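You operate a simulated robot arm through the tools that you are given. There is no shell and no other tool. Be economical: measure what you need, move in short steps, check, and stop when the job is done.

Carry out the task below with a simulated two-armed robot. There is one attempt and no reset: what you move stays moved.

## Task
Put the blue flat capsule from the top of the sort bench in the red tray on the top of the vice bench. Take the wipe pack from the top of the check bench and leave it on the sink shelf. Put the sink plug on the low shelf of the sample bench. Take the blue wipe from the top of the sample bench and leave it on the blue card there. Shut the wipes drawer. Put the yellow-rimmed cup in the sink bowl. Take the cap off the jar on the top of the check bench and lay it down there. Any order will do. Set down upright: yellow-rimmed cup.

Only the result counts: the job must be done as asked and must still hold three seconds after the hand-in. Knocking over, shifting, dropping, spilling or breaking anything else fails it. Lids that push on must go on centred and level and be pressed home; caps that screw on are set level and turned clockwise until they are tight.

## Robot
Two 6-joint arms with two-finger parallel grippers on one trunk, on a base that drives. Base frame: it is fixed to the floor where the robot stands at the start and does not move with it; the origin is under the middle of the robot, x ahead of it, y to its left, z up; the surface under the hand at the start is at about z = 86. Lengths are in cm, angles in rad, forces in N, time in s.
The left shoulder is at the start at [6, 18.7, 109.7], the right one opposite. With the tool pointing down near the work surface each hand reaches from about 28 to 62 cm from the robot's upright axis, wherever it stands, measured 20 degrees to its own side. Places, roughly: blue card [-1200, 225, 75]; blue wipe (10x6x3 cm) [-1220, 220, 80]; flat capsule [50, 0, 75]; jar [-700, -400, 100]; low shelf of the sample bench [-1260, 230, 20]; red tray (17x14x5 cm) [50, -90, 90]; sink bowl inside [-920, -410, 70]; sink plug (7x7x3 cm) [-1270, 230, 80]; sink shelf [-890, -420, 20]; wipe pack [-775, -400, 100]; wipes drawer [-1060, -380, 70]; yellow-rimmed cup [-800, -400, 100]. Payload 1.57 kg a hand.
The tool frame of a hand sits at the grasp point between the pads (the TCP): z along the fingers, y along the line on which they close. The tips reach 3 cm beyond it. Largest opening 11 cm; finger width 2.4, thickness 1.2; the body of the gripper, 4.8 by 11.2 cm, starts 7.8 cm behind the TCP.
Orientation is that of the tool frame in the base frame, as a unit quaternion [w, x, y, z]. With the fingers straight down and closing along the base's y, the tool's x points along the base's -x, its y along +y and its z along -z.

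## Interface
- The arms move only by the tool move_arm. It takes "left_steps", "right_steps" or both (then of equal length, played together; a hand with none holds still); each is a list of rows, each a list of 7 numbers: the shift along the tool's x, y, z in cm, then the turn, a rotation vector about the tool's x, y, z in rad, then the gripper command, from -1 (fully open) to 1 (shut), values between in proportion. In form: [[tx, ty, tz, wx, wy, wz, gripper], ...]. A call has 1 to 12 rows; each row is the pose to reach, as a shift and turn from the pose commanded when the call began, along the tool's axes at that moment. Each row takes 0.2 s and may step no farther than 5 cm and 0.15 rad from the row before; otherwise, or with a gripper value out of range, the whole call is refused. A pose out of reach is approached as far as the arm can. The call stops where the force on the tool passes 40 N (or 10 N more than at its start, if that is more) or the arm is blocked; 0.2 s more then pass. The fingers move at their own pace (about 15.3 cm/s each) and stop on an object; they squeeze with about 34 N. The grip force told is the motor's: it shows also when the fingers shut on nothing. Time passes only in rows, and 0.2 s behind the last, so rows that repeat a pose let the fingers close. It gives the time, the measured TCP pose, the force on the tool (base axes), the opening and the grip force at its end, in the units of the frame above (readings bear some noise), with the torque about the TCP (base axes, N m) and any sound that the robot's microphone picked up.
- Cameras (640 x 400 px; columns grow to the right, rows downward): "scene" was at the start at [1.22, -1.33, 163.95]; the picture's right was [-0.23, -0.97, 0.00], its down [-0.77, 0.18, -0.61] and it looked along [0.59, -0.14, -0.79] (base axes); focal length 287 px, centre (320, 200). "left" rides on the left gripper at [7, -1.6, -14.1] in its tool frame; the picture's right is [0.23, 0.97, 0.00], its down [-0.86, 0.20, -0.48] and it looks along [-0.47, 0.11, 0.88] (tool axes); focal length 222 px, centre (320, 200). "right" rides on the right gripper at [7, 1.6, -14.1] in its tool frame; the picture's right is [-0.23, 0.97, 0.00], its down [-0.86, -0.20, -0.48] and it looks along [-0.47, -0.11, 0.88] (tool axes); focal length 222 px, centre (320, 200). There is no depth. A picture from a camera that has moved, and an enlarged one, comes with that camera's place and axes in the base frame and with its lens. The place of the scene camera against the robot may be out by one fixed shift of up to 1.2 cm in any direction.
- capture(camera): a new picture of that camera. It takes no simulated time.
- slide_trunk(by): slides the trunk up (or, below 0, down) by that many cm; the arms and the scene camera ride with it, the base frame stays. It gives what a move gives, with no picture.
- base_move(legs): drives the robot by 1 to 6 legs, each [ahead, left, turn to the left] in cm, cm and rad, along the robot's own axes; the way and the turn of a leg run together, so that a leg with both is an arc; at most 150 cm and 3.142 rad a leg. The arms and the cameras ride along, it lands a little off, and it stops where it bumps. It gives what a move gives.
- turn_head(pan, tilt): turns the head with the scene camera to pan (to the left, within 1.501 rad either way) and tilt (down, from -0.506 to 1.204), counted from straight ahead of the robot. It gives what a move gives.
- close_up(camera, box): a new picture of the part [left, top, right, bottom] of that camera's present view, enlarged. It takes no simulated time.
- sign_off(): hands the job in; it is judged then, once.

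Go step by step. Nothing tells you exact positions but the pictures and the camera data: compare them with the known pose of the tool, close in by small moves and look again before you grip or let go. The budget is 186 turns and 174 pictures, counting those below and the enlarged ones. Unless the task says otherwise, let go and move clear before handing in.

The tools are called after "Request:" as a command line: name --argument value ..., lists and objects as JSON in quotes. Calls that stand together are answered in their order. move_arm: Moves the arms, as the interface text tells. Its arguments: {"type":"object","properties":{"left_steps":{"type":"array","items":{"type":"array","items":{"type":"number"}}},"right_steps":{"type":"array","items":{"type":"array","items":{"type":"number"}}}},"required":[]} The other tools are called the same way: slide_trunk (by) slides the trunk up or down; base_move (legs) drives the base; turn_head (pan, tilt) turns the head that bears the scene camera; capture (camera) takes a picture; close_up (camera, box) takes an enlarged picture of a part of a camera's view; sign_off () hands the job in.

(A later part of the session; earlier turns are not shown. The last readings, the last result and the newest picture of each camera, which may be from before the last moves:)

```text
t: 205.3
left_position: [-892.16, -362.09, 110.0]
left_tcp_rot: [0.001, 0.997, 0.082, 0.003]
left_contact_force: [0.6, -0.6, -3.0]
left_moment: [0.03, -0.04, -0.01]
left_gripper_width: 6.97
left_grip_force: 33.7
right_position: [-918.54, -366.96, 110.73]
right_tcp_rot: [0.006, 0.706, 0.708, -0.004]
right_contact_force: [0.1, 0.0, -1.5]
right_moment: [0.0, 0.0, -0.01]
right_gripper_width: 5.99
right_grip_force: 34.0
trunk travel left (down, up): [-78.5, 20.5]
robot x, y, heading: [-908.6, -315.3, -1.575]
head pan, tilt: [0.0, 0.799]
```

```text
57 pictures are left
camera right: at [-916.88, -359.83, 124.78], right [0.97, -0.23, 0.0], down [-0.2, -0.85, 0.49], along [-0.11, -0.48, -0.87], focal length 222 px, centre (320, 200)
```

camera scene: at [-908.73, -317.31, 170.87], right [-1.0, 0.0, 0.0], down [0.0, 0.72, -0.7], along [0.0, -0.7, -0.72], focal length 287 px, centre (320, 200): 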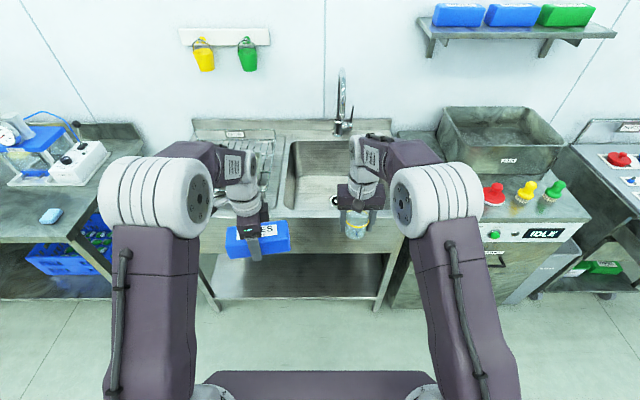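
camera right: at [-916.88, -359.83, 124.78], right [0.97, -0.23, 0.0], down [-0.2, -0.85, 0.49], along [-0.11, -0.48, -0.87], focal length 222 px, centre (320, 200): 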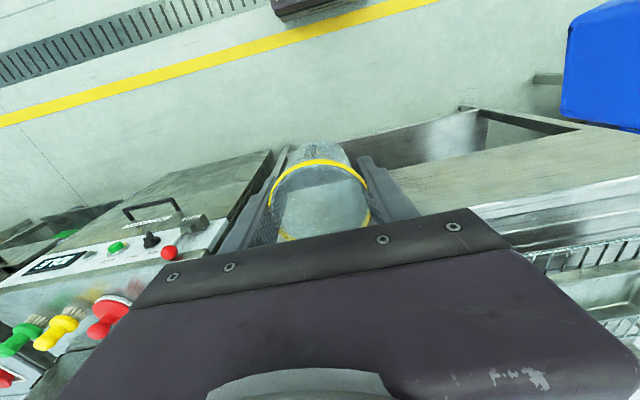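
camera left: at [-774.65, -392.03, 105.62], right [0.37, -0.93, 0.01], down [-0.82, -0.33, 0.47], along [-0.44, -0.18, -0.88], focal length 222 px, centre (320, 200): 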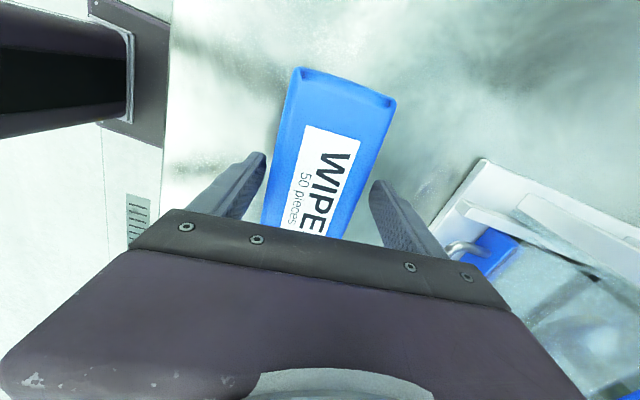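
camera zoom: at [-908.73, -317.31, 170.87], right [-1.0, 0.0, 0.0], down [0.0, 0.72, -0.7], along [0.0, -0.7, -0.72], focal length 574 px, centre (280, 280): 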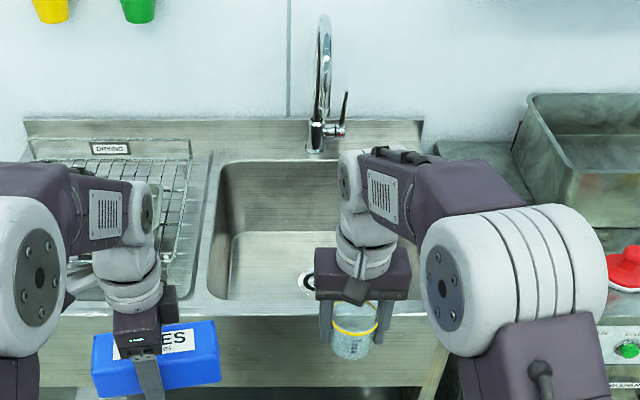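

The spout tip is at about [-916, -418, 112], so I'll set the cup further forward, near y = -404. Driving up 37 cm.

Request:
base_move --legs '[[37, 0, 0]]'

Request:
capture --camera "right"

Request:
capture --camera "scene"

```text
t: 207.8
left_position: [-893.05, -400.82, 110.08]
left_tcp_rot: [0.003, 0.997, 0.077, 0.003]
left_contact_force: [0.3, 0.9, -3.0]
left_moment: [-0.02, -0.03, -0.01]
left_gripper_width: 6.98
left_grip_force: 33.9
right_position: [-919.37, -405.53, 110.78]
right_tcp_rot: [0.006, 0.711, 0.703, -0.005]
right_contact_force: [0.3, 0.2, 0.4]
right_moment: [0.0, -0.02, -0.01]
right_gripper_width: 6.01
right_grip_force: 33.9
trunk travel left (down, up): [-78.5, 20.5]
robot x, y, heading: [-909.11, -354.68, -1.581]
head pan, tilt: [0.0, 0.799]
```

```text
56 pictures are left
camera right: at [-917.71, -398.34, 124.83], right [0.97, -0.24, 0.0], down [-0.21, -0.85, 0.49], along [-0.11, -0.48, -0.87], focal length 222 px, centre (320, 200)
```

right: 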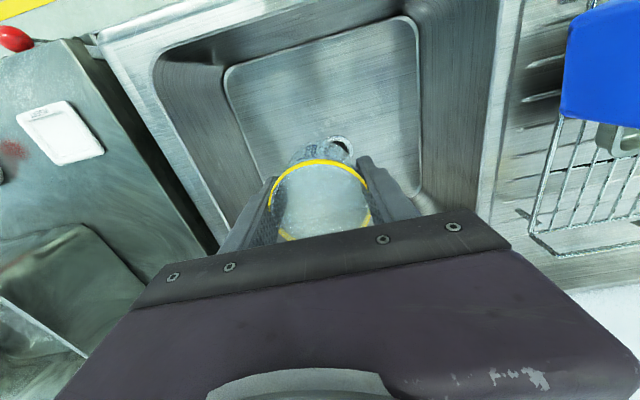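

```text
55 pictures are left
camera scene: at [-909.08, -355.86, 170.88], right [-1.0, 0.01, 0.0], down [0.01, 0.72, -0.7], along [-0.01, -0.7, -0.72], focal length 287 px, centre (320, 200)
```

scene: 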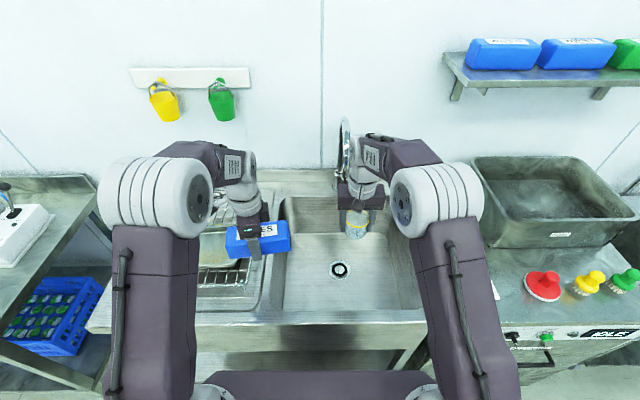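

The drain is near [-916.6, -414.8] and the bowl floor near z ≈ 70. I'll lower the cup in front of the drain.

Request:
move_arm --right_steps '[[1.5, 0, 4, 0, 0, 0, 0.3], [1.5, 0, 8, 0, 0, 0, 0.3], [1.5, 0, 12, 0, 0, 0, 0.3], [1.5, 0, 16, 0, 0, 0, 0.3], [1.5, 0, 20, 0, 0, 0, 0.3], [1.5, 0, 24, 0, 0, 0, 0.3], [1.5, 0, 28, 0, 0, 0, 0.3], [1.5, 0, 31, 0, 0, 0, 0.3], [1.5, 0, 31, 0, 0, 0, 0.3]]'

Request:
capture --camera "right"

```text
t: 209.8
left_position: [-893.04, -400.95, 109.99]
left_tcp_rot: [0.002, 0.997, 0.076, 0.003]
left_contact_force: [-0.4, -0.5, -2.9]
left_moment: [0.01, -0.03, 0.02]
left_gripper_width: 6.98
left_grip_force: 34.0
right_position: [-919.14, -404.38, 79.36]
right_tcp_rot: [0.005, 0.712, 0.702, -0.004]
right_contact_force: [-0.4, 0.3, -0.6]
right_moment: [-0.01, -0.02, 0.01]
right_gripper_width: 6.0
right_grip_force: 33.6
trunk travel left (down, up): [-78.5, 20.5]
robot x, y, heading: [-909.3, -353.93, -1.584]
head pan, tilt: [0.0, 0.799]
```

```text
54 pictures are left
camera right: at [-917.51, -397.26, 93.38], right [0.97, -0.24, 0.0], down [-0.21, -0.85, 0.49], along [-0.11, -0.48, -0.87], focal length 222 px, centre (320, 200)
```

right: 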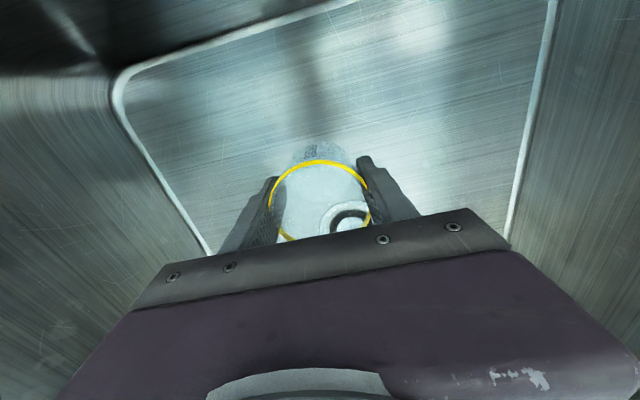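

Request:
move_arm --right_steps '[[0, 0, 1.5, 0, 0, 0, 0.3], [0, 0, 2.7, 0, 0, 0, 0.3], [0, 0, 3.1, 0, 0, 0, 0.3], [0, 0, 3.5, 0, 0, 0, 0.3]]'

```text
t: 210.8
left_position: [-893.22, -400.98, 110.06]
left_tcp_rot: [0.001, 0.997, 0.076, 0.003]
left_contact_force: [-0.2, 0.4, -1.9]
left_moment: [-0.02, 0.0, 0.02]
left_gripper_width: 7.0
left_grip_force: 33.9
right_position: [-919.35, -404.55, 75.94]
right_tcp_rot: [0.006, 0.712, 0.702, -0.004]
right_contact_force: [-0.1, -0.6, -0.6]
right_moment: [0.03, 0.02, -0.02]
right_gripper_width: 6.01
right_grip_force: 34.1
trunk travel left (down, up): [-78.5, 20.5]
robot x, y, heading: [-909.17, -354.23, -1.58]
head pan, tilt: [0.0, 0.799]
```

Request:
move_arm --right_steps '[[0, 0, 0.3, 0, 0, 0, 0.3], [0, 0, 0.6, 0, 0, 0, 0.3], [0, 0, 0.9, 0, 0, 0, 0.3]]'

Request:
capture --camera "right"

```text
t: 211.6
left_position: [-893.05, -400.94, 110.09]
left_tcp_rot: [0.001, 0.997, 0.076, 0.003]
left_contact_force: [0.5, -0.4, -2.5]
left_moment: [0.02, 0.01, 0.0]
left_gripper_width: 6.96
left_grip_force: 33.8
right_position: [-919.4, -404.54, 75.32]
right_tcp_rot: [0.006, 0.712, 0.703, -0.005]
right_contact_force: [-0.3, -0.3, 0.0]
right_moment: [0.0, 0.0, -0.01]
right_gripper_width: 6.0
right_grip_force: 34.6
trunk travel left (down, up): [-78.5, 20.5]
robot x, y, heading: [-908.84, -354.16, -1.588]
head pan, tilt: [0.0, 0.799]
```

```text
53 pictures are left
camera right: at [-917.62, -397.44, 89.36], right [0.97, -0.24, 0.0], down [-0.21, -0.85, 0.49], along [-0.11, -0.48, -0.87], focal length 222 px, centre (320, 200)
```

right: 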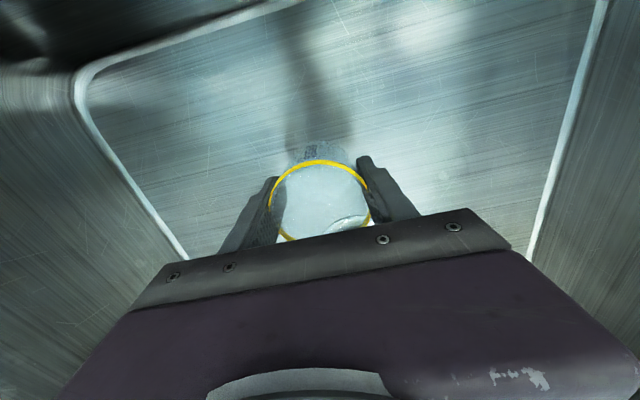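

The floor seems lower, around z ≈ 65. Continue gently.

Request:
move_arm --right_steps '[[0, 0, 0.7, 0, 0, 0, 0.3], [0, 0, 1.4, 0, 0, 0, 0.3], [0, 0, 2.1, 0, 0, 0, 0.3], [0, 0, 2.8, 0, 0, 0, 0.3]]'

Request:
move_arm --right_steps '[[0, 0, 0.35, 0, 0, 0, 0.3], [0, 0, 0.7, 0, 0, 0, 0.3], [0, 0, 1.05, 0, 0, 0, 0.3]]'

```text
t: 212.6
left_position: [-893.05, -400.88, 110.19]
left_tcp_rot: [0.001, 0.997, 0.076, 0.003]
left_contact_force: [-1.6, 0.0, -3.0]
left_moment: [-0.03, -0.03, -0.02]
left_gripper_width: 6.98
left_grip_force: 34.2
right_position: [-919.38, -404.55, 72.62]
right_tcp_rot: [0.007, 0.711, 0.703, -0.004]
right_contact_force: [0.2, 0.4, 0.1]
right_moment: [-0.01, -0.01, -0.01]
right_gripper_width: 5.99
right_grip_force: 34.2
trunk travel left (down, up): [-78.5, 20.5]
robot x, y, heading: [-908.8, -354.15, -1.578]
head pan, tilt: [0.0, 0.799]
```

```text
t: 213.4
left_position: [-893.08, -400.74, 110.06]
left_tcp_rot: [0.003, 0.997, 0.077, 0.002]
left_contact_force: [0.6, 0.6, -2.3]
left_moment: [-0.02, -0.01, -0.02]
left_gripper_width: 6.98
left_grip_force: 34.0
right_position: [-919.43, -404.64, 71.48]
right_tcp_rot: [0.006, 0.712, 0.703, -0.005]
right_contact_force: [0.5, -2.0, 5.0]
right_moment: [-0.02, -0.03, -0.02]
right_gripper_width: 6.01
right_grip_force: 34.7
trunk travel left (down, up): [-78.5, 20.5]
robot x, y, heading: [-909.16, -354.36, -1.582]
head pan, tilt: [0.0, 0.799]
```

The cup is touching the bowl floor. Release and rise straight up.

Request:
move_arm --right_steps '[[0, 0, 0, 0, 0, 0, 0.05], [0, 0, 0, 0, 0, 0, -0.25], [0, 0, 0, 0, 0, 0, -0.45], [0, 0, -3, 0, 0, 0, -0.45], [0, 0, -7.5, 0, 0, 0, -0.45], [0, 0, -12, 0, 0, 0, -0.45], [0, 0, -16.5, 0, 0, 0, -0.45], [0, 0, -21, 0, 0, 0, -0.45], [0, 0, -25.5, 0, 0, 0, -0.45], [0, 0, -30, 0, 0, 0, -0.45], [0, 0, -34.5, 0, 0, 0, -0.45], [3, 0, -38, 0, 0, 0, -0.45]]'

Request:
capture --camera "right"

```text
t: 216.0
left_position: [-893.11, -400.84, 110.22]
left_tcp_rot: [0.002, 0.997, 0.077, 0.003]
left_contact_force: [-1.2, 0.3, -2.9]
left_moment: [-0.01, -0.01, 0.0]
left_gripper_width: 6.97
left_grip_force: 33.8
right_position: [-919.65, -400.83, 109.7]
right_tcp_rot: [0.006, 0.711, 0.703, -0.006]
right_contact_force: [0.7, -0.1, -0.3]
right_moment: [-0.03, 0.0, 0.01]
right_gripper_width: 7.99
right_grip_force: 0.2
trunk travel left (down, up): [-78.5, 20.5]
robot x, y, heading: [-908.93, -354.51, -1.582]
head pan, tilt: [0.0, 0.799]
```

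```text
52 pictures are left
camera right: at [-917.84, -393.63, 123.74], right [0.97, -0.24, 0.0], down [-0.21, -0.84, 0.49], along [-0.11, -0.48, -0.87], focal length 222 px, centre (320, 200)
```

right: 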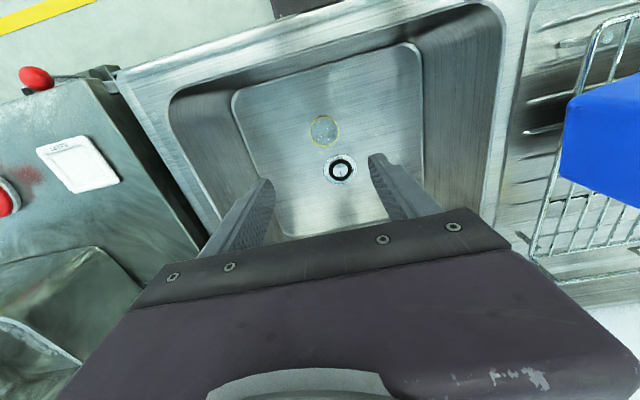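

The cup stands upright in the bowl. Now the pack: back off, lower the trunk and look at the shelf under the sink.

Request:
base_move --legs '[[-48, 0, 0.01]]'

Request:
slide_trunk --by -70

Request:
turn_head --pan 0.0 --tilt 0.5

Request:
capture --camera "scene"

Request:
capture --camera "left"

```text
t: 218.9
left_position: [-892.37, -351.42, 110.05]
left_tcp_rot: [0.001, 0.997, 0.081, 0.002]
left_contact_force: [-0.8, 0.2, -2.8]
left_moment: [0.01, -0.05, 0.02]
left_gripper_width: 6.97
left_grip_force: 33.9
right_position: [-918.76, -351.58, 109.53]
right_tcp_rot: [0.006, 0.708, 0.706, -0.004]
right_contact_force: [-0.5, -0.6, -0.7]
right_moment: [0.02, 0.01, 0.01]
right_gripper_width: 7.99
right_grip_force: 0.0
trunk travel left (down, up): [-78.5, 20.5]
robot x, y, heading: [-908.36, -304.55, -1.576]
head pan, tilt: [0.0, 0.799]
```

```text
refused: -70 is not a number from -40 to 40
```

```text
t: 219.7
left_position: [-892.23, -351.2, 110.18]
left_tcp_rot: [0.002, 0.997, 0.082, 0.003]
left_contact_force: [0.2, 0.7, -3.3]
left_moment: [-0.01, -0.03, 0.01]
left_gripper_width: 7.0
left_grip_force: 33.4
right_position: [-918.83, -351.5, 109.64]
right_tcp_rot: [0.007, 0.707, 0.707, -0.006]
right_contact_force: [1.3, 1.0, 0.0]
right_moment: [0.04, 0.01, 0.0]
right_gripper_width: 7.98
right_grip_force: 0.1
trunk travel left (down, up): [-78.5, 20.5]
robot x, y, heading: [-908.5, -304.63, -1.572]
head pan, tilt: [0.0, 0.499]
```

```text
51 pictures are left
camera scene: at [-908.67, -307.45, 173.46], right [-1.0, 0.0, 0.0], down [0.0, 0.48, -0.88], along [0.0, -0.88, -0.48], focal length 287 px, centre (320, 200)
```

scene: 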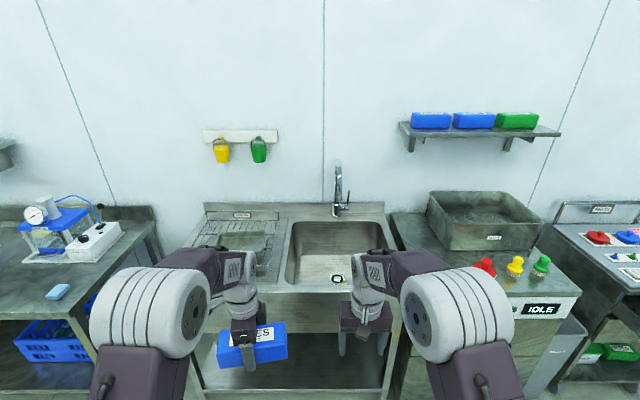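

```text
50 pictures are left
camera left: at [-885.7, -348.48, 124.28], right [0.38, -0.92, 0.01], down [-0.81, -0.33, 0.47], along [-0.44, -0.19, -0.88], focal length 222 px, centre (320, 200)
```

left: 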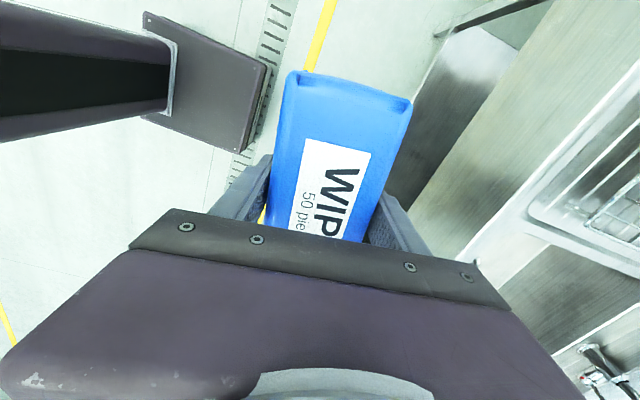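

Request:
slide_trunk --by -38

Request:
slide_trunk --by -34

Request:
capture --camera "scene"

```text
t: 223.4
left_position: [-892.26, -351.31, 72.04]
left_tcp_rot: [0.002, 0.997, 0.082, 0.003]
left_contact_force: [-0.2, -0.4, -2.5]
left_moment: [0.0, -0.05, 0.0]
left_gripper_width: 6.97
left_grip_force: 34.4
right_position: [-918.65, -351.51, 71.52]
right_tcp_rot: [0.006, 0.707, 0.707, -0.004]
right_contact_force: [1.0, -0.6, 0.7]
right_moment: [-0.01, 0.01, 0.02]
right_gripper_width: 7.97
right_grip_force: 0.0
trunk travel left (down, up): [-40.5, 58.5]
robot x, y, heading: [-908.59, -304.74, -1.574]
head pan, tilt: [0.0, 0.499]
```

```text
t: 226.7
left_position: [-892.21, -351.26, 37.95]
left_tcp_rot: [0.001, 0.997, 0.081, 0.002]
left_contact_force: [-0.2, 0.1, -2.9]
left_moment: [0.02, -0.02, -0.01]
left_gripper_width: 6.97
left_grip_force: 34.6
right_position: [-918.83, -351.55, 37.56]
right_tcp_rot: [0.005, 0.707, 0.707, -0.004]
right_contact_force: [-0.7, -0.1, 0.2]
right_moment: [0.02, 0.0, -0.02]
right_gripper_width: 7.98
right_grip_force: 0.0
trunk travel left (down, up): [-6.5, 92.5]
robot x, y, heading: [-908.74, -304.53, -1.572]
head pan, tilt: [0.0, 0.499]
```

```text
49 pictures are left
camera scene: at [-908.67, -307.5, 101.47], right [-1.0, 0.0, 0.0], down [0.0, 0.48, -0.88], along [0.0, -0.88, -0.48], focal length 287 px, centre (320, 200)
```

scene: 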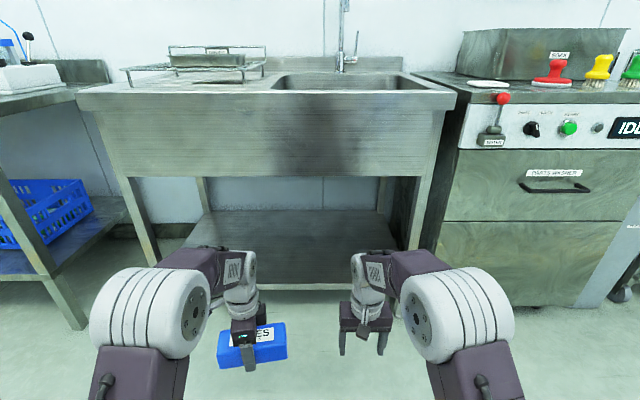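

The shelf top is at z≈17, its front edge at y≈-393, and the apron bottom at z≈63. I'll lower the left hand, pull the right hand in, and drive the pack in under the apron.

Request:
slide_trunk --by -6

Request:
move_arm --left_steps '[[0, 0, 2.5, 0, 0, 0, 0.4], [0, 0, 5, 0, 0, 0, 0.4], [0, 0, 7.5, 0, 0, 0, 0.4], [0, 0, 8, 0, 0, 0, 0.4]]' --right_steps '[[4, 0, 0, 0, 0, 0, -0.4], [8, 0, 0, 0, 0, 0, -0.4], [12, 0, 0, 0, 0, 0, -0.4], [15, 0, 0, 0, 0, 0, -0.4]]'

Request:
base_move --legs '[[36, 0, 0]]'

Request:
capture --camera "scene"

Request:
capture --camera "left"

```text
t: 227.7
left_position: [-892.31, -351.21, 32.09]
left_tcp_rot: [0.001, 0.997, 0.081, 0.003]
left_contact_force: [-0.2, 1.0, -2.9]
left_moment: [0.02, -0.02, 0.0]
left_gripper_width: 7.0
left_grip_force: 34.0
right_position: [-918.69, -351.63, 31.55]
right_tcp_rot: [0.006, 0.708, 0.706, -0.004]
right_contact_force: [0.2, -1.2, -0.4]
right_moment: [0.01, -0.05, -0.06]
right_gripper_width: 7.97
right_grip_force: 0.0
trunk travel left (down, up): [-0.5, 98.5]
robot x, y, heading: [-908.46, -304.9, -1.575]
head pan, tilt: [0.0, 0.499]
```

```text
t: 228.7
left_position: [-892.51, -351.09, 24.4]
left_tcp_rot: [0.001, 0.997, 0.081, 0.003]
left_contact_force: [0.6, -0.8, -2.5]
left_moment: [-0.03, -0.02, -0.02]
left_gripper_width: 6.95
left_grip_force: 34.3
right_position: [-918.5, -336.72, 31.32]
right_tcp_rot: [0.006, 0.708, 0.706, -0.004]
right_contact_force: [-0.6, -0.4, 0.6]
right_moment: [-0.04, -0.04, 0.0]
right_gripper_width: 7.7
right_grip_force: 0.1
trunk travel left (down, up): [-0.5, 98.5]
robot x, y, heading: [-909.06, -304.5, -1.577]
head pan, tilt: [0.0, 0.499]
```

```text
t: 231.1
left_position: [-892.55, -388.05, 24.37]
left_tcp_rot: [0.001, 0.997, 0.082, 0.003]
left_contact_force: [-0.4, -0.3, -1.9]
left_moment: [-0.03, -0.03, -0.01]
left_gripper_width: 6.96
left_grip_force: 33.6
right_position: [-918.56, -373.61, 31.45]
right_tcp_rot: [0.005, 0.707, 0.707, -0.004]
right_contact_force: [0.5, 0.1, 0.4]
right_moment: [-0.01, -0.01, -0.02]
right_gripper_width: 7.71
right_grip_force: 0.1
trunk travel left (down, up): [-0.5, 98.5]
robot x, y, heading: [-908.7, -341.2, -1.572]
head pan, tilt: [0.0, 0.499]
```

```text
48 pictures are left
camera scene: at [-908.78, -344.3, 95.47], right [-1.0, 0.0, 0.0], down [0.0, 0.48, -0.88], along [0.0, -0.88, -0.48], focal length 287 px, centre (320, 200)
```

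scene: 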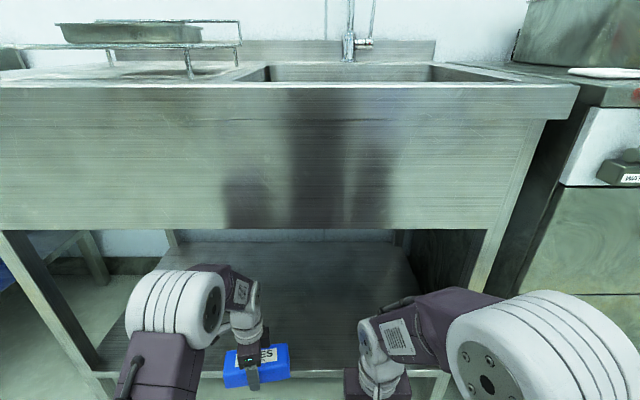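

```text
47 pictures are left
camera left: at [-886.0, -385.26, 38.46], right [0.38, -0.92, 0.0], down [-0.81, -0.34, 0.47], along [-0.44, -0.19, -0.88], focal length 222 px, centre (320, 200)
```

left: 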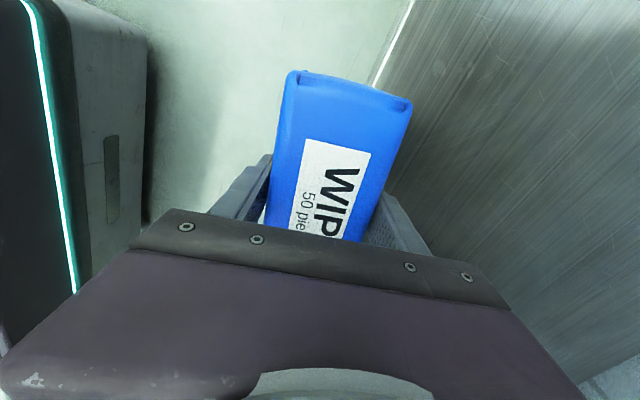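

The shelf front is at y≈-390. The elbow would near the apron if I drive, so I'll extend the arm 9 cm instead.

Request:
move_arm --left_steps '[[-0.5, 3, 0, 0, 0, 0, 0.4], [-1, 6, 0, 0, 0, 0, 0.4], [-1.5, 9, 0, 0, 0, 0, 0.4], [-1.5, 9.5, 0, 0, 0, 0, 0.4]]'

Request:
capture --camera "scene"

Request:
capture --camera "left"

```text
t: 232.1
left_position: [-892.52, -397.57, 24.18]
left_tcp_rot: [0.001, 0.997, 0.081, 0.002]
left_contact_force: [0.4, 0.4, -2.3]
left_moment: [-0.01, 0.0, -0.01]
left_gripper_width: 6.96
left_grip_force: 34.0
right_position: [-918.76, -373.46, 31.43]
right_tcp_rot: [0.005, 0.707, 0.707, -0.004]
right_contact_force: [0.0, -0.2, 0.8]
right_moment: [0.01, 0.01, 0.04]
right_gripper_width: 7.7
right_grip_force: 0.0
trunk travel left (down, up): [-0.5, 98.5]
robot x, y, heading: [-908.94, -341.75, -1.575]
head pan, tilt: [0.0, 0.499]
```

```text
46 pictures are left
camera scene: at [-908.78, -344.31, 95.47], right [-1.0, 0.0, 0.0], down [0.0, 0.48, -0.88], along [0.0, -0.88, -0.48], focal length 287 px, centre (320, 200)
```

scene: 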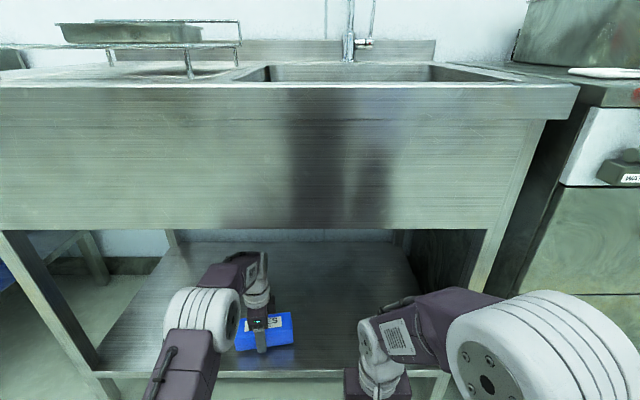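

```text
45 pictures are left
camera left: at [-886.01, -394.92, 38.44], right [0.38, -0.92, 0.0], down [-0.81, -0.34, 0.47], along [-0.44, -0.18, -0.88], focal length 222 px, centre (320, 200)
```

left: 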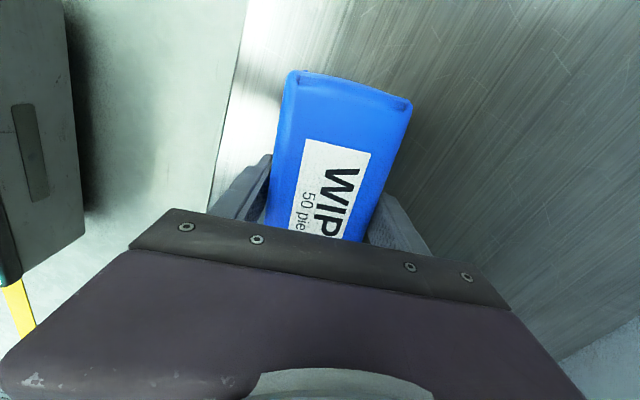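

The pack is over the shelf. A little further in, then lower to contact.

Request:
move_arm --left_steps '[[-0.5, 3, 0, 0, 0, 0, 0.4], [-0.5, 3, 1, 0, 0, 0, 0.4], [-0.5, 3, 1.7, 0, 0, 0, 0.4], [-0.5, 3, 2.3, 0, 0, 0, 0.4], [-0.5, 3, 2.8, 0, 0, 0, 0.4]]'

```text
t: 233.0
left_position: [-892.29, -400.81, 23.01]
left_tcp_rot: [0.004, 0.997, 0.081, 0.004]
left_contact_force: [-0.5, 9.3, 26.3]
left_moment: [1.46, -0.36, 0.03]
left_gripper_width: 6.98
left_grip_force: 33.8
right_position: [-918.62, -373.46, 31.59]
right_tcp_rot: [0.007, 0.707, 0.707, -0.006]
right_contact_force: [0.8, 0.1, -0.1]
right_moment: [0.0, 0.0, 0.02]
right_gripper_width: 7.7
right_grip_force: 0.1
trunk travel left (down, up): [-0.5, 98.5]
robot x, y, heading: [-908.95, -341.74, -1.571]
head pan, tilt: [0.0, 0.499]
stopped in row 4 (left hand): the force on the tool passed its limit at 46 N (the readings are from after the stop); the commanded pose is now the measured one
```

On the shelf. Release, lift a little and withdraw.

Request:
move_arm --left_steps '[[0, 0, -0.2, 0, 0, 0, 0.1], [0, 0, -0.2, 0, 0, 0, -0.3], [0, 0, -0.2, 0, 0, 0, -0.6], [0, 0, -3.5, 0, 0, 0, -0.6], [0, 0, -7, 0, 0, 0, -0.6], [0, 0, -9, 0, 0, 0, -0.6], [0.5, -4, -9, 0, 0, 0, -0.6], [1.2, -8, -9, 0, 0, 0, -0.6], [2, -12, -9, 0, 0, 0, -0.6]]'

Request:
base_move --legs '[[-40, 0, 0]]'

Request:
capture --camera "scene"

```text
t: 235.0
left_position: [-892.65, -388.63, 31.71]
left_tcp_rot: [0.003, 0.997, 0.082, 0.002]
left_contact_force: [0.0, -0.5, -0.6]
left_moment: [-0.01, -0.02, 0.0]
left_gripper_width: 8.81
left_grip_force: 0.0
right_position: [-918.66, -373.53, 31.36]
right_tcp_rot: [0.006, 0.708, 0.706, -0.005]
right_contact_force: [0.3, 0.7, 0.0]
right_moment: [0.01, 0.0, 0.0]
right_gripper_width: 7.69
right_grip_force: 0.1
trunk travel left (down, up): [-0.5, 98.5]
robot x, y, heading: [-908.66, -341.29, -1.573]
head pan, tilt: [0.0, 0.499]
```

```text
t: 237.6
left_position: [-892.71, -347.82, 31.61]
left_tcp_rot: [0.003, 0.997, 0.077, 0.002]
left_contact_force: [0.1, -0.4, 0.8]
left_moment: [-0.01, 0.02, 0.0]
left_gripper_width: 8.78
left_grip_force: 0.1
right_position: [-918.62, -332.42, 31.42]
right_tcp_rot: [0.006, 0.71, 0.704, -0.005]
right_contact_force: [-0.5, 0.6, 0.2]
right_moment: [-0.01, 0.01, 0.02]
right_gripper_width: 7.7
right_grip_force: 0.1
trunk travel left (down, up): [-0.5, 98.5]
robot x, y, heading: [-908.7, -300.66, -1.581]
head pan, tilt: [0.0, 0.499]
```

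```text
44 pictures are left
camera scene: at [-908.52, -303.35, 95.47], right [-1.0, 0.01, 0.0], down [0.01, 0.48, -0.88], along [-0.01, -0.88, -0.48], focal length 287 px, centre (320, 200)
```

scene: 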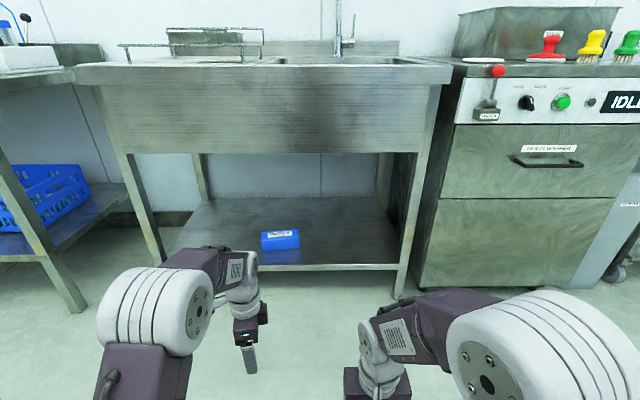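

Pack is on the sink shelf. Next the wipes drawer: raise the trunk and move right to x ≈ -1050.

Request:
slide_trunk --by 36

Request:
base_move --legs '[[0, 0, 0.01], [0, -140, 0]]'

Request:
capture --camera "scene"

```text
t: 241.1
left_position: [-892.76, -347.78, 67.61]
left_tcp_rot: [0.002, 0.997, 0.077, 0.002]
left_contact_force: [0.4, 0.1, 0.0]
left_moment: [0.01, 0.01, -0.02]
left_gripper_width: 8.8
left_grip_force: 0.1
right_position: [-918.57, -332.41, 67.45]
right_tcp_rot: [0.006, 0.711, 0.704, -0.005]
right_contact_force: [-0.6, 0.4, 0.4]
right_moment: [-0.01, -0.01, -0.01]
right_gripper_width: 7.69
right_grip_force: 0.1
trunk travel left (down, up): [-36.5, 62.5]
robot x, y, heading: [-908.6, -300.67, -1.584]
head pan, tilt: [0.0, 0.499]
```

```text
t: 248.4
left_position: [-1032.04, -347.89, 67.59]
left_tcp_rot: [0.002, 0.996, 0.086, 0.002]
left_contact_force: [-0.3, -0.5, 0.2]
left_moment: [0.03, -0.04, 0.0]
left_gripper_width: 8.8
left_grip_force: 0.1
right_position: [-1058.4, -332.98, 67.36]
right_tcp_rot: [0.006, 0.704, 0.711, -0.004]
right_contact_force: [0.1, -0.7, 0.1]
right_moment: [-0.01, 0.01, -0.02]
right_gripper_width: 7.69
right_grip_force: 0.1
trunk travel left (down, up): [-36.5, 62.5]
robot x, y, heading: [-1048.91, -301.0, -1.567]
head pan, tilt: [0.0, 0.499]
```

```text
43 pictures are left
camera scene: at [-1048.76, -303.67, 131.47], right [-1.0, -0.01, 0.0], down [0.0, 0.48, -0.88], along [0.01, -0.88, -0.48], focal length 287 px, centre (320, 200)
```

scene: 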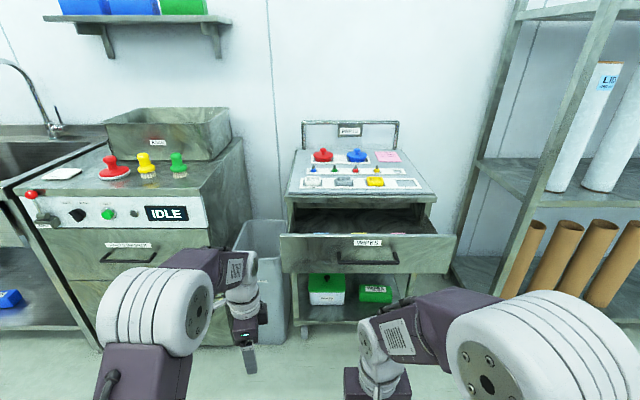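

The wipes drawer stands open about 15 cm, front near y≈-374. I'll close the right fingers and point them forward to push it.

Request:
move_arm --right_steps '[[-3, -1, -2, 0, -0.1, 0, 0.5], [-6.5, -2, -4, 0, -0.2, 0, 1], [-10, -3, -6, 0, -0.32, 0, 1], [-13.5, -4, -7, 0, -0.46, 0, 1], [-17, -4.6, -7.6, 0, -0.6, 0, 1], [-20.5, -4.6, -7.6, 0, -0.74, 0, 1], [-24, -4.6, -7.6, 0, -0.87, 0, 1], [-24, -4.6, -7.6, 0, -0.87, 0, 1]]'

Request:
capture --camera "scene"

```text
t: 250.2
left_position: [-1032.07, -347.86, 67.72]
left_tcp_rot: [0.002, 0.996, 0.086, 0.002]
left_contact_force: [0.6, -0.7, 0.5]
left_moment: [-0.05, -0.01, 0.0]
left_gripper_width: 8.8
left_grip_force: 0.1
right_position: [-1063.05, -356.77, 75.75]
right_tcp_rot: [0.304, 0.639, 0.639, -0.3]
right_contact_force: [1.6, 0.1, -0.3]
right_moment: [0.06, -0.01, -0.02]
right_gripper_width: 0.0
right_grip_force: 20.9
right hand out of reach, approached as far as the arm can: row 6, 7
trunk travel left (down, up): [-36.5, 62.5]
robot x, y, heading: [-1048.76, -301.01, -1.561]
head pan, tilt: [0.0, 0.499]
```

```text
42 pictures are left
camera scene: at [-1048.71, -303.69, 131.47], right [-1.0, -0.01, 0.0], down [0.0, 0.48, -0.88], along [0.01, -0.88, -0.48], focal length 287 px, centre (320, 200)
```

scene: 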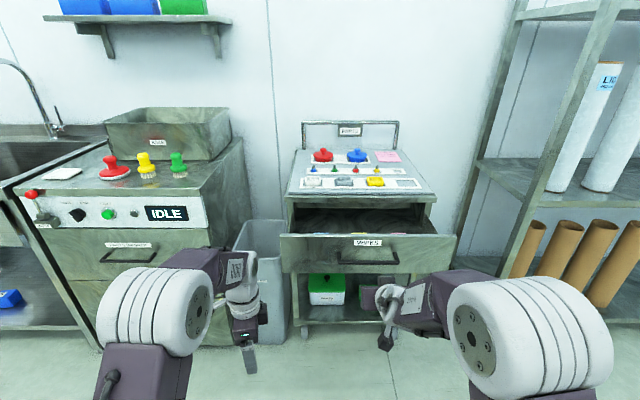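

The tips are level with the handle; I'll raise 4 cm to push above it, pull the left hand in and drive forward in small legs.

Request:
slide_trunk --by 4

Request:
move_arm --left_steps '[[0, -2, -1, 0, 0, -0.14, -0.5], [0, -4, -2, 0, 0, -0.28, -0.5], [0, -6, -4, 0, 0, -0.42, -0.5], [0, -8, -6, 0, 0, -0.56, -0.5], [0, -10, -8, 0, 0, -0.7, -0.5], [0, -12, -10, 0, 0, -0.84, -0.5], [0, -12, -10, 0, 0, -0.98, -0.5], [0, -12, -10, 0, 0, -1.12, -0.5], [0, -12, -10, 0, 0, -1.26, -0.5], [0, -12, -10, 0, 0, -1.4, -0.5]]'

Request:
base_move --legs '[[12, 0, 0]]'

Request:
capture --camera "scene"

```text
t: 251.0
left_position: [-1031.96, -347.82, 71.56]
left_tcp_rot: [0.002, 0.996, 0.087, 0.001]
left_contact_force: [-0.5, -0.7, 0.1]
left_moment: [-0.02, -0.01, 0.0]
left_gripper_width: 8.78
left_grip_force: 0.0
right_position: [-1063.08, -356.84, 79.64]
right_tcp_rot: [0.304, 0.637, 0.641, -0.301]
right_contact_force: [0.7, -0.3, -0.1]
right_moment: [0.02, 0.01, -0.02]
right_gripper_width: 0.0
right_grip_force: 21.2
trunk travel left (down, up): [-40.5, 58.5]
robot x, y, heading: [-1048.37, -300.75, -1.568]
head pan, tilt: [0.0, 0.499]
```

```text
t: 253.2
left_position: [-1034.22, -335.89, 81.49]
left_tcp_rot: [0.004, 0.705, 0.709, -0.001]
left_contact_force: [0.3, 0.3, -0.5]
left_moment: [0.0, -0.01, 0.0]
left_gripper_width: 8.27
left_grip_force: 0.0
right_position: [-1063.0, -356.88, 79.84]
right_tcp_rot: [0.304, 0.637, 0.641, -0.301]
right_contact_force: [-0.1, -0.1, 0.2]
right_moment: [0.04, -0.03, 0.0]
right_gripper_width: 0.0
right_grip_force: 21.2
trunk travel left (down, up): [-40.5, 58.5]
robot x, y, heading: [-1048.94, -300.92, -1.558]
head pan, tilt: [0.0, 0.499]
```

```text
t: 254.4
left_position: [-1034.17, -347.82, 81.44]
left_tcp_rot: [0.003, 0.706, 0.709, 0.001]
left_contact_force: [0.2, 0.4, -0.1]
left_moment: [0.03, 0.0, -0.01]
left_gripper_width: 8.24
left_grip_force: 0.1
right_position: [-1062.79, -368.65, 79.61]
right_tcp_rot: [0.304, 0.637, 0.642, -0.301]
right_contact_force: [-0.5, -1.3, 0.7]
right_moment: [-0.02, -0.01, -0.01]
right_gripper_width: 0.01
right_grip_force: 21.3
trunk travel left (down, up): [-40.5, 58.5]
robot x, y, heading: [-1048.85, -312.74, -1.562]
head pan, tilt: [0.0, 0.499]
```

```text
41 pictures are left
camera scene: at [-1048.65, -315.61, 135.47], right [-1.0, -0.01, 0.0], down [0.0, 0.48, -0.88], along [0.01, -0.88, -0.48], focal length 287 px, centre (320, 200)
```

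scene: 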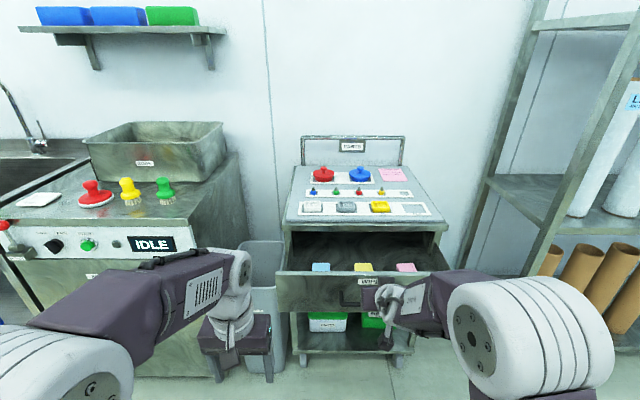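

Request:
base_move --legs '[[7, 0, 0]]'

Request:
capture --camera "scene"

```text
t: 255.5
left_position: [-1034.02, -354.8, 81.5]
left_tcp_rot: [0.003, 0.706, 0.708, 0.001]
left_contact_force: [-0.2, -0.6, 0.1]
left_moment: [0.0, 0.03, 0.0]
left_gripper_width: 8.26
left_grip_force: 0.0
right_position: [-1062.75, -375.85, 79.69]
right_tcp_rot: [0.304, 0.636, 0.642, -0.3]
right_contact_force: [0.2, -0.3, -0.8]
right_moment: [0.0, -0.03, -0.03]
right_gripper_width: 0.0
right_grip_force: 21.0
trunk travel left (down, up): [-40.5, 58.5]
robot x, y, heading: [-1048.64, -319.86, -1.567]
head pan, tilt: [0.0, 0.499]
```

```text
40 pictures are left
camera scene: at [-1048.59, -322.69, 135.46], right [-1.0, -0.01, 0.0], down [0.0, 0.48, -0.88], along [0.01, -0.88, -0.48], focal length 287 px, centre (320, 200)
```

scene: 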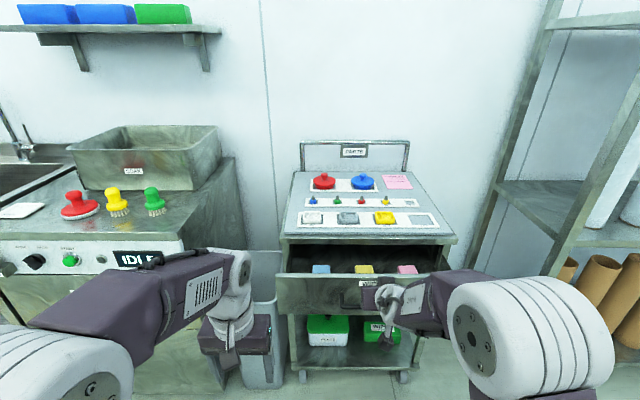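

The drawer is sliding in with almost no resistance. Continue pushing.

Request:
base_move --legs '[[9, 0, 0]]'

Request:
capture --camera "scene"

```text
t: 256.6
left_position: [-1033.95, -363.57, 81.43]
left_tcp_rot: [0.003, 0.705, 0.709, 0.0]
left_contact_force: [-0.4, -1.1, -0.3]
left_moment: [0.04, 0.0, -0.02]
left_gripper_width: 8.26
left_grip_force: 0.1
right_position: [-1062.49, -384.53, 79.75]
right_tcp_rot: [0.304, 0.636, 0.643, -0.3]
right_contact_force: [0.1, -1.1, 0.0]
right_moment: [0.01, -0.01, 0.0]
right_gripper_width: 0.0
right_grip_force: 21.8
trunk travel left (down, up): [-40.5, 58.5]
robot x, y, heading: [-1048.6, -328.68, -1.56]
head pan, tilt: [0.0, 0.499]
```

```text
39 pictures are left
camera scene: at [-1048.5, -331.48, 135.47], right [-1.0, -0.01, 0.0], down [0.0, 0.48, -0.88], along [0.01, -0.88, -0.48], focal length 287 px, centre (320, 200)
```

scene: 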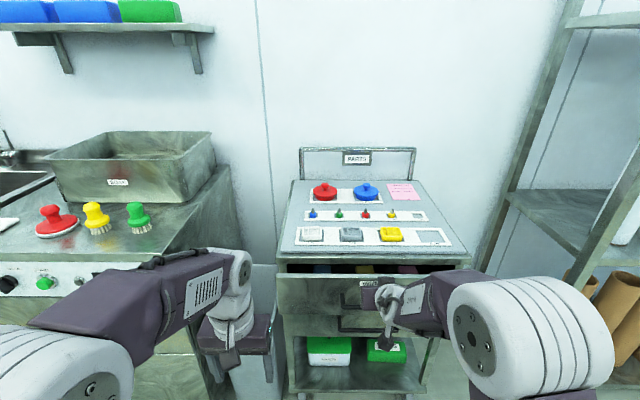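

Request:
base_move --legs '[[4, 0, 0]]'

Request:
capture --camera "scene"

```text
t: 257.4
left_position: [-1033.91, -367.68, 81.39]
left_tcp_rot: [0.002, 0.706, 0.708, 0.001]
left_contact_force: [0.4, -0.8, 0.6]
left_moment: [0.04, 0.02, 0.03]
left_gripper_width: 8.26
left_grip_force: 0.2
right_position: [-1062.54, -388.58, 79.85]
right_tcp_rot: [0.304, 0.636, 0.643, -0.3]
right_contact_force: [0.1, 0.3, -0.2]
right_moment: [0.0, 0.02, -0.02]
right_gripper_width: 0.01
right_grip_force: 21.5
trunk travel left (down, up): [-40.5, 58.5]
robot x, y, heading: [-1048.13, -332.63, -1.562]
head pan, tilt: [0.0, 0.499]
```

```text
38 pictures are left
camera scene: at [-1048.46, -335.54, 135.46], right [-1.0, -0.01, 0.0], down [0.0, 0.48, -0.88], along [0.01, -0.88, -0.48], focal length 287 px, centre (320, 200)
```

scene: 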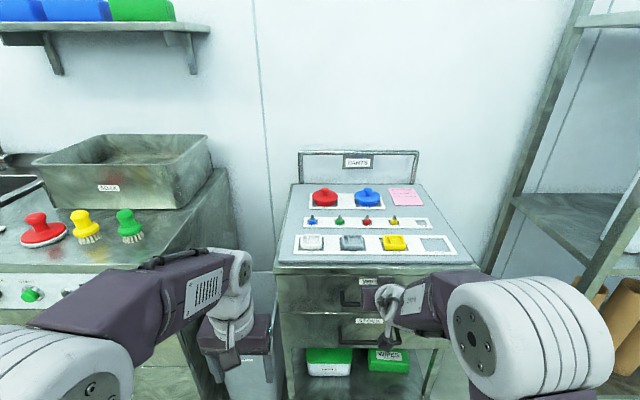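

Nearly shut. I'll finish by pushing with the arm in small steps, watching the force.

Request:
move_arm --right_steps '[[-0.32, 0, 0.38, 0, 0, 0, 1], [-0.64, 0, 0.77, 0, 0, 0, 1], [-0.96, 0, 1.15, 0, 0, 0, 1]]'

Request:
move_arm --right_steps '[[-0.32, 0, 0.38, 0, 0, 0, 1], [-0.64, 0, 0.77, 0, 0, 0, 1]]'

Request:
close_up --camera "scene" --box '[260, 230, 480, 370]'

```text
t: 258.2
left_position: [-1034.0, -367.37, 81.61]
left_tcp_rot: [0.004, 0.706, 0.708, 0.0]
left_contact_force: [0.6, -1.1, -0.4]
left_moment: [-0.01, -0.02, -0.01]
left_gripper_width: 8.24
left_grip_force: 0.0
right_position: [-1062.35, -389.95, 79.79]
right_tcp_rot: [0.305, 0.636, 0.642, -0.301]
right_contact_force: [-1.0, 8.1, 1.4]
right_moment: [0.04, -0.01, -0.03]
right_gripper_width: 0.01
right_grip_force: 21.5
trunk travel left (down, up): [-40.5, 58.5]
robot x, y, heading: [-1048.53, -332.46, -1.558]
head pan, tilt: [0.0, 0.499]
```

```text
t: 258.8
left_position: [-1033.98, -367.12, 81.73]
left_tcp_rot: [0.005, 0.706, 0.708, -0.002]
left_contact_force: [-0.3, 0.3, -0.4]
left_moment: [-0.01, 0.01, 0.01]
left_gripper_width: 8.23
left_grip_force: 0.1
right_position: [-1062.44, -389.93, 79.71]
right_tcp_rot: [0.301, 0.637, 0.644, -0.297]
right_contact_force: [-0.4, 22.7, 11.8]
right_moment: [-0.14, -0.07, 0.0]
right_gripper_width: 0.0
right_grip_force: 21.2
trunk travel left (down, up): [-40.5, 58.5]
robot x, y, heading: [-1048.59, -332.72, -1.562]
head pan, tilt: [0.0, 0.499]
stopped in row 2 (right hand): the force on the tool passed its limit at 45 N (the readings are from after the stop); the commanded pose is now the measured one
```

```text
2.86 times, centred on (370, 300) of scene
camera zoom: at [-1048.41, -334.65, 135.52], right [-1.0, -0.01, 0.0], down [0.0, 0.47, -0.88], along [0.01, -0.88, -0.47], focal length 820 px, centre (177, -86)
```

zoom: 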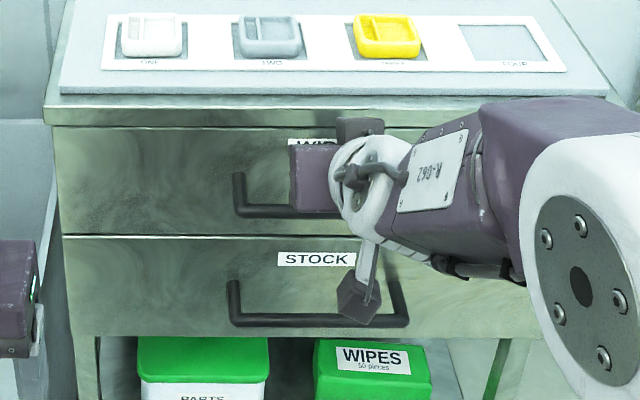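

The drawer is shut. I'll back off, straighten the right hand, turn round and look across for the sample bench.

Request:
base_move --legs '[[-90, 0, 0], [0, 0, -3.1]]'

Request:
move_arm --right_steps '[[0, 0, 0, 0, 0.14, 0, 0.5], [0, 0, 0, 0, 0.28, 0, 0], [0, 0, 0, 0, 0.42, 0, -0.3], [0, 0, 0, 0, 0.56, 0, -0.5], [0, 0, 0, 0, 0.7, 0, -0.5], [0, 0, 0, 0, 0.84, 0, -0.5], [0, 0, 0, 0, 0.87, 0, -0.5]]'

Request:
slide_trunk --by 38

Request:
turn_head --pan 0.3 --tilt 0.15

Request:
capture --camera "scene"

```text
t: 270.6
left_position: [-1067.14, -209.38, 81.61]
left_tcp_rot: [0.0, 0.743, -0.67, -0.004]
left_contact_force: [0.1, 0.3, 0.2]
left_moment: [-0.03, -0.01, -0.03]
left_gripper_width: 8.27
left_grip_force: 0.0
right_position: [-1041.01, -183.65, 79.47]
right_tcp_rot: [-0.28, 0.676, -0.605, -0.314]
right_contact_force: [0.2, 0.1, 0.2]
right_moment: [0.0, 0.0, -0.04]
right_gripper_width: 0.0
right_grip_force: 21.0
trunk travel left (down, up): [-40.5, 58.5]
robot x, y, heading: [-1049.4, -242.53, 1.676]
head pan, tilt: [0.0, 0.499]
```

```text
t: 272.2
left_position: [-1067.3, -209.29, 81.49]
left_tcp_rot: [0.001, 0.743, -0.669, -0.003]
left_contact_force: [0.2, 0.4, 0.2]
left_moment: [0.03, -0.01, -0.02]
left_gripper_width: 8.24
left_grip_force: 0.0
right_position: [-1041.08, -183.83, 79.5]
right_tcp_rot: [0.001, 0.746, -0.666, 0.0]
right_contact_force: [-0.4, -0.1, 0.8]
right_moment: [-0.01, 0.01, 0.0]
right_gripper_width: 8.28
right_grip_force: 0.0
right hand out of reach, approached as far as the arm can: row 1, 2, 3
trunk travel left (down, up): [-40.5, 58.5]
robot x, y, heading: [-1049.45, -242.72, 1.683]
head pan, tilt: [0.0, 0.499]
```

```text
t: 275.9
left_position: [-1067.15, -209.37, 119.5]
left_tcp_rot: [0.0, 0.743, -0.669, -0.004]
left_contact_force: [0.1, 0.1, 0.6]
left_moment: [-0.01, 0.01, -0.02]
left_gripper_width: 8.25
left_grip_force: 0.0
right_position: [-1041.02, -183.86, 117.33]
right_tcp_rot: [0.0, 0.746, -0.666, -0.001]
right_contact_force: [-0.5, 0.1, 0.4]
right_moment: [0.01, 0.0, 0.0]
right_gripper_width: 8.25
right_grip_force: 0.1
trunk travel left (down, up): [-78.5, 20.5]
robot x, y, heading: [-1049.28, -242.46, 1.679]
head pan, tilt: [0.0, 0.499]
```

```text
t: 276.7
left_position: [-1067.21, -209.21, 119.5]
left_tcp_rot: [0.0, 0.742, -0.67, -0.003]
left_contact_force: [-0.3, 0.2, -0.2]
left_moment: [0.01, -0.02, -0.01]
left_gripper_width: 8.23
left_grip_force: 0.0
right_position: [-1040.97, -183.94, 117.32]
right_tcp_rot: [0.001, 0.746, -0.666, -0.001]
right_contact_force: [-0.4, 0.4, -0.9]
right_moment: [0.01, 0.01, 0.02]
right_gripper_width: 8.26
right_grip_force: 0.1
trunk travel left (down, up): [-78.5, 20.5]
robot x, y, heading: [-1049.38, -242.72, 1.684]
head pan, tilt: [0.3, 0.15]
```

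```text
36 pictures are left
camera scene: at [-1052.36, -239.61, 176.7], right [0.92, 0.4, 0.0], down [0.06, -0.14, -0.99], along [-0.39, 0.91, -0.15], focal length 287 px, centre (320, 200)
```

scene: 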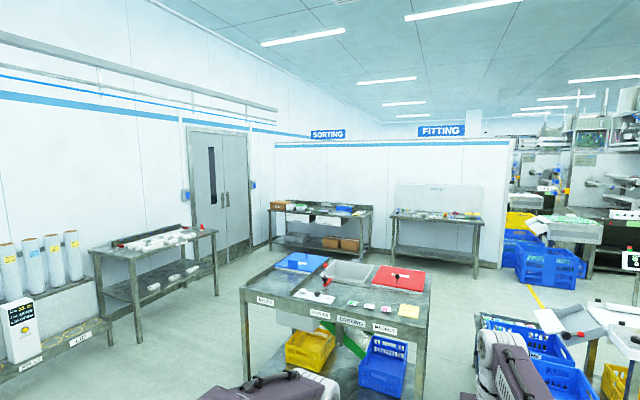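

The sample bench is the far one (around [-1240, 225]). There is a gap at x≈-1228 between the nearer tables; I'll go left then ahead through it.

Request:
base_move --legs '[[0, 0, -0.11], [0, 150, 0], [0, 28, 0]]'

Request:
turn_head --pan 0.0 --tilt 0.3

Request:
capture --camera "scene"

```text
t: 286.1
left_position: [-1238.11, -206.14, 119.45]
left_tcp_rot: [-0.001, -0.701, 0.713, 0.004]
left_contact_force: [0.1, -1.1, 0.6]
left_moment: [0.02, -0.02, 0.0]
left_gripper_width: 8.24
left_grip_force: 0.0
right_position: [-1209.15, -184.09, 117.32]
right_tcp_rot: [-0.001, -0.704, 0.71, 0.001]
right_contact_force: [-0.1, -0.3, 0.1]
right_moment: [0.01, 0.01, 0.02]
right_gripper_width: 8.26
right_grip_force: 0.1
trunk travel left (down, up): [-78.5, 20.5]
robot x, y, heading: [-1224.51, -241.32, 1.559]
head pan, tilt: [0.3, 0.15]
```

```text
t: 286.9
left_position: [-1238.46, -206.18, 119.49]
left_tcp_rot: [-0.001, -0.701, 0.713, 0.003]
left_contact_force: [-0.1, 0.1, -0.7]
left_moment: [0.04, -0.01, 0.01]
left_gripper_width: 8.26
left_grip_force: 0.0
right_position: [-1209.39, -184.09, 117.29]
right_tcp_rot: [0.0, -0.704, 0.71, 0.001]
right_contact_force: [-0.2, 0.2, 0.6]
right_moment: [0.0, -0.01, 0.04]
right_gripper_width: 8.24
right_grip_force: 0.2
trunk travel left (down, up): [-78.5, 20.5]
robot x, y, heading: [-1224.97, -241.39, 1.563]
head pan, tilt: [0.0, 0.3]
```

```text
35 pictures are left
camera scene: at [-1224.67, -237.59, 175.31], right [1.0, -0.01, 0.0], down [0.0, -0.3, -0.96], along [0.01, 0.96, -0.3], focal length 287 px, centre (320, 200)
```

scene: 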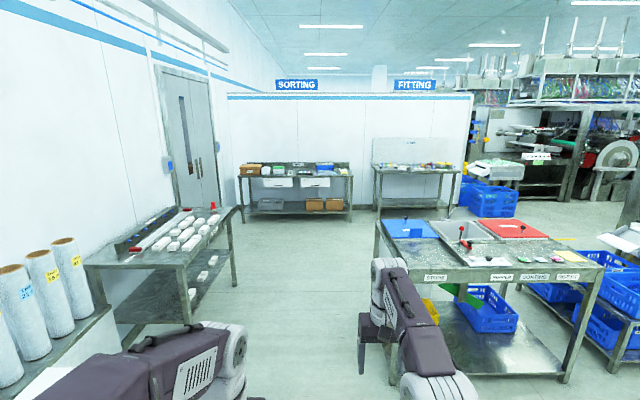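

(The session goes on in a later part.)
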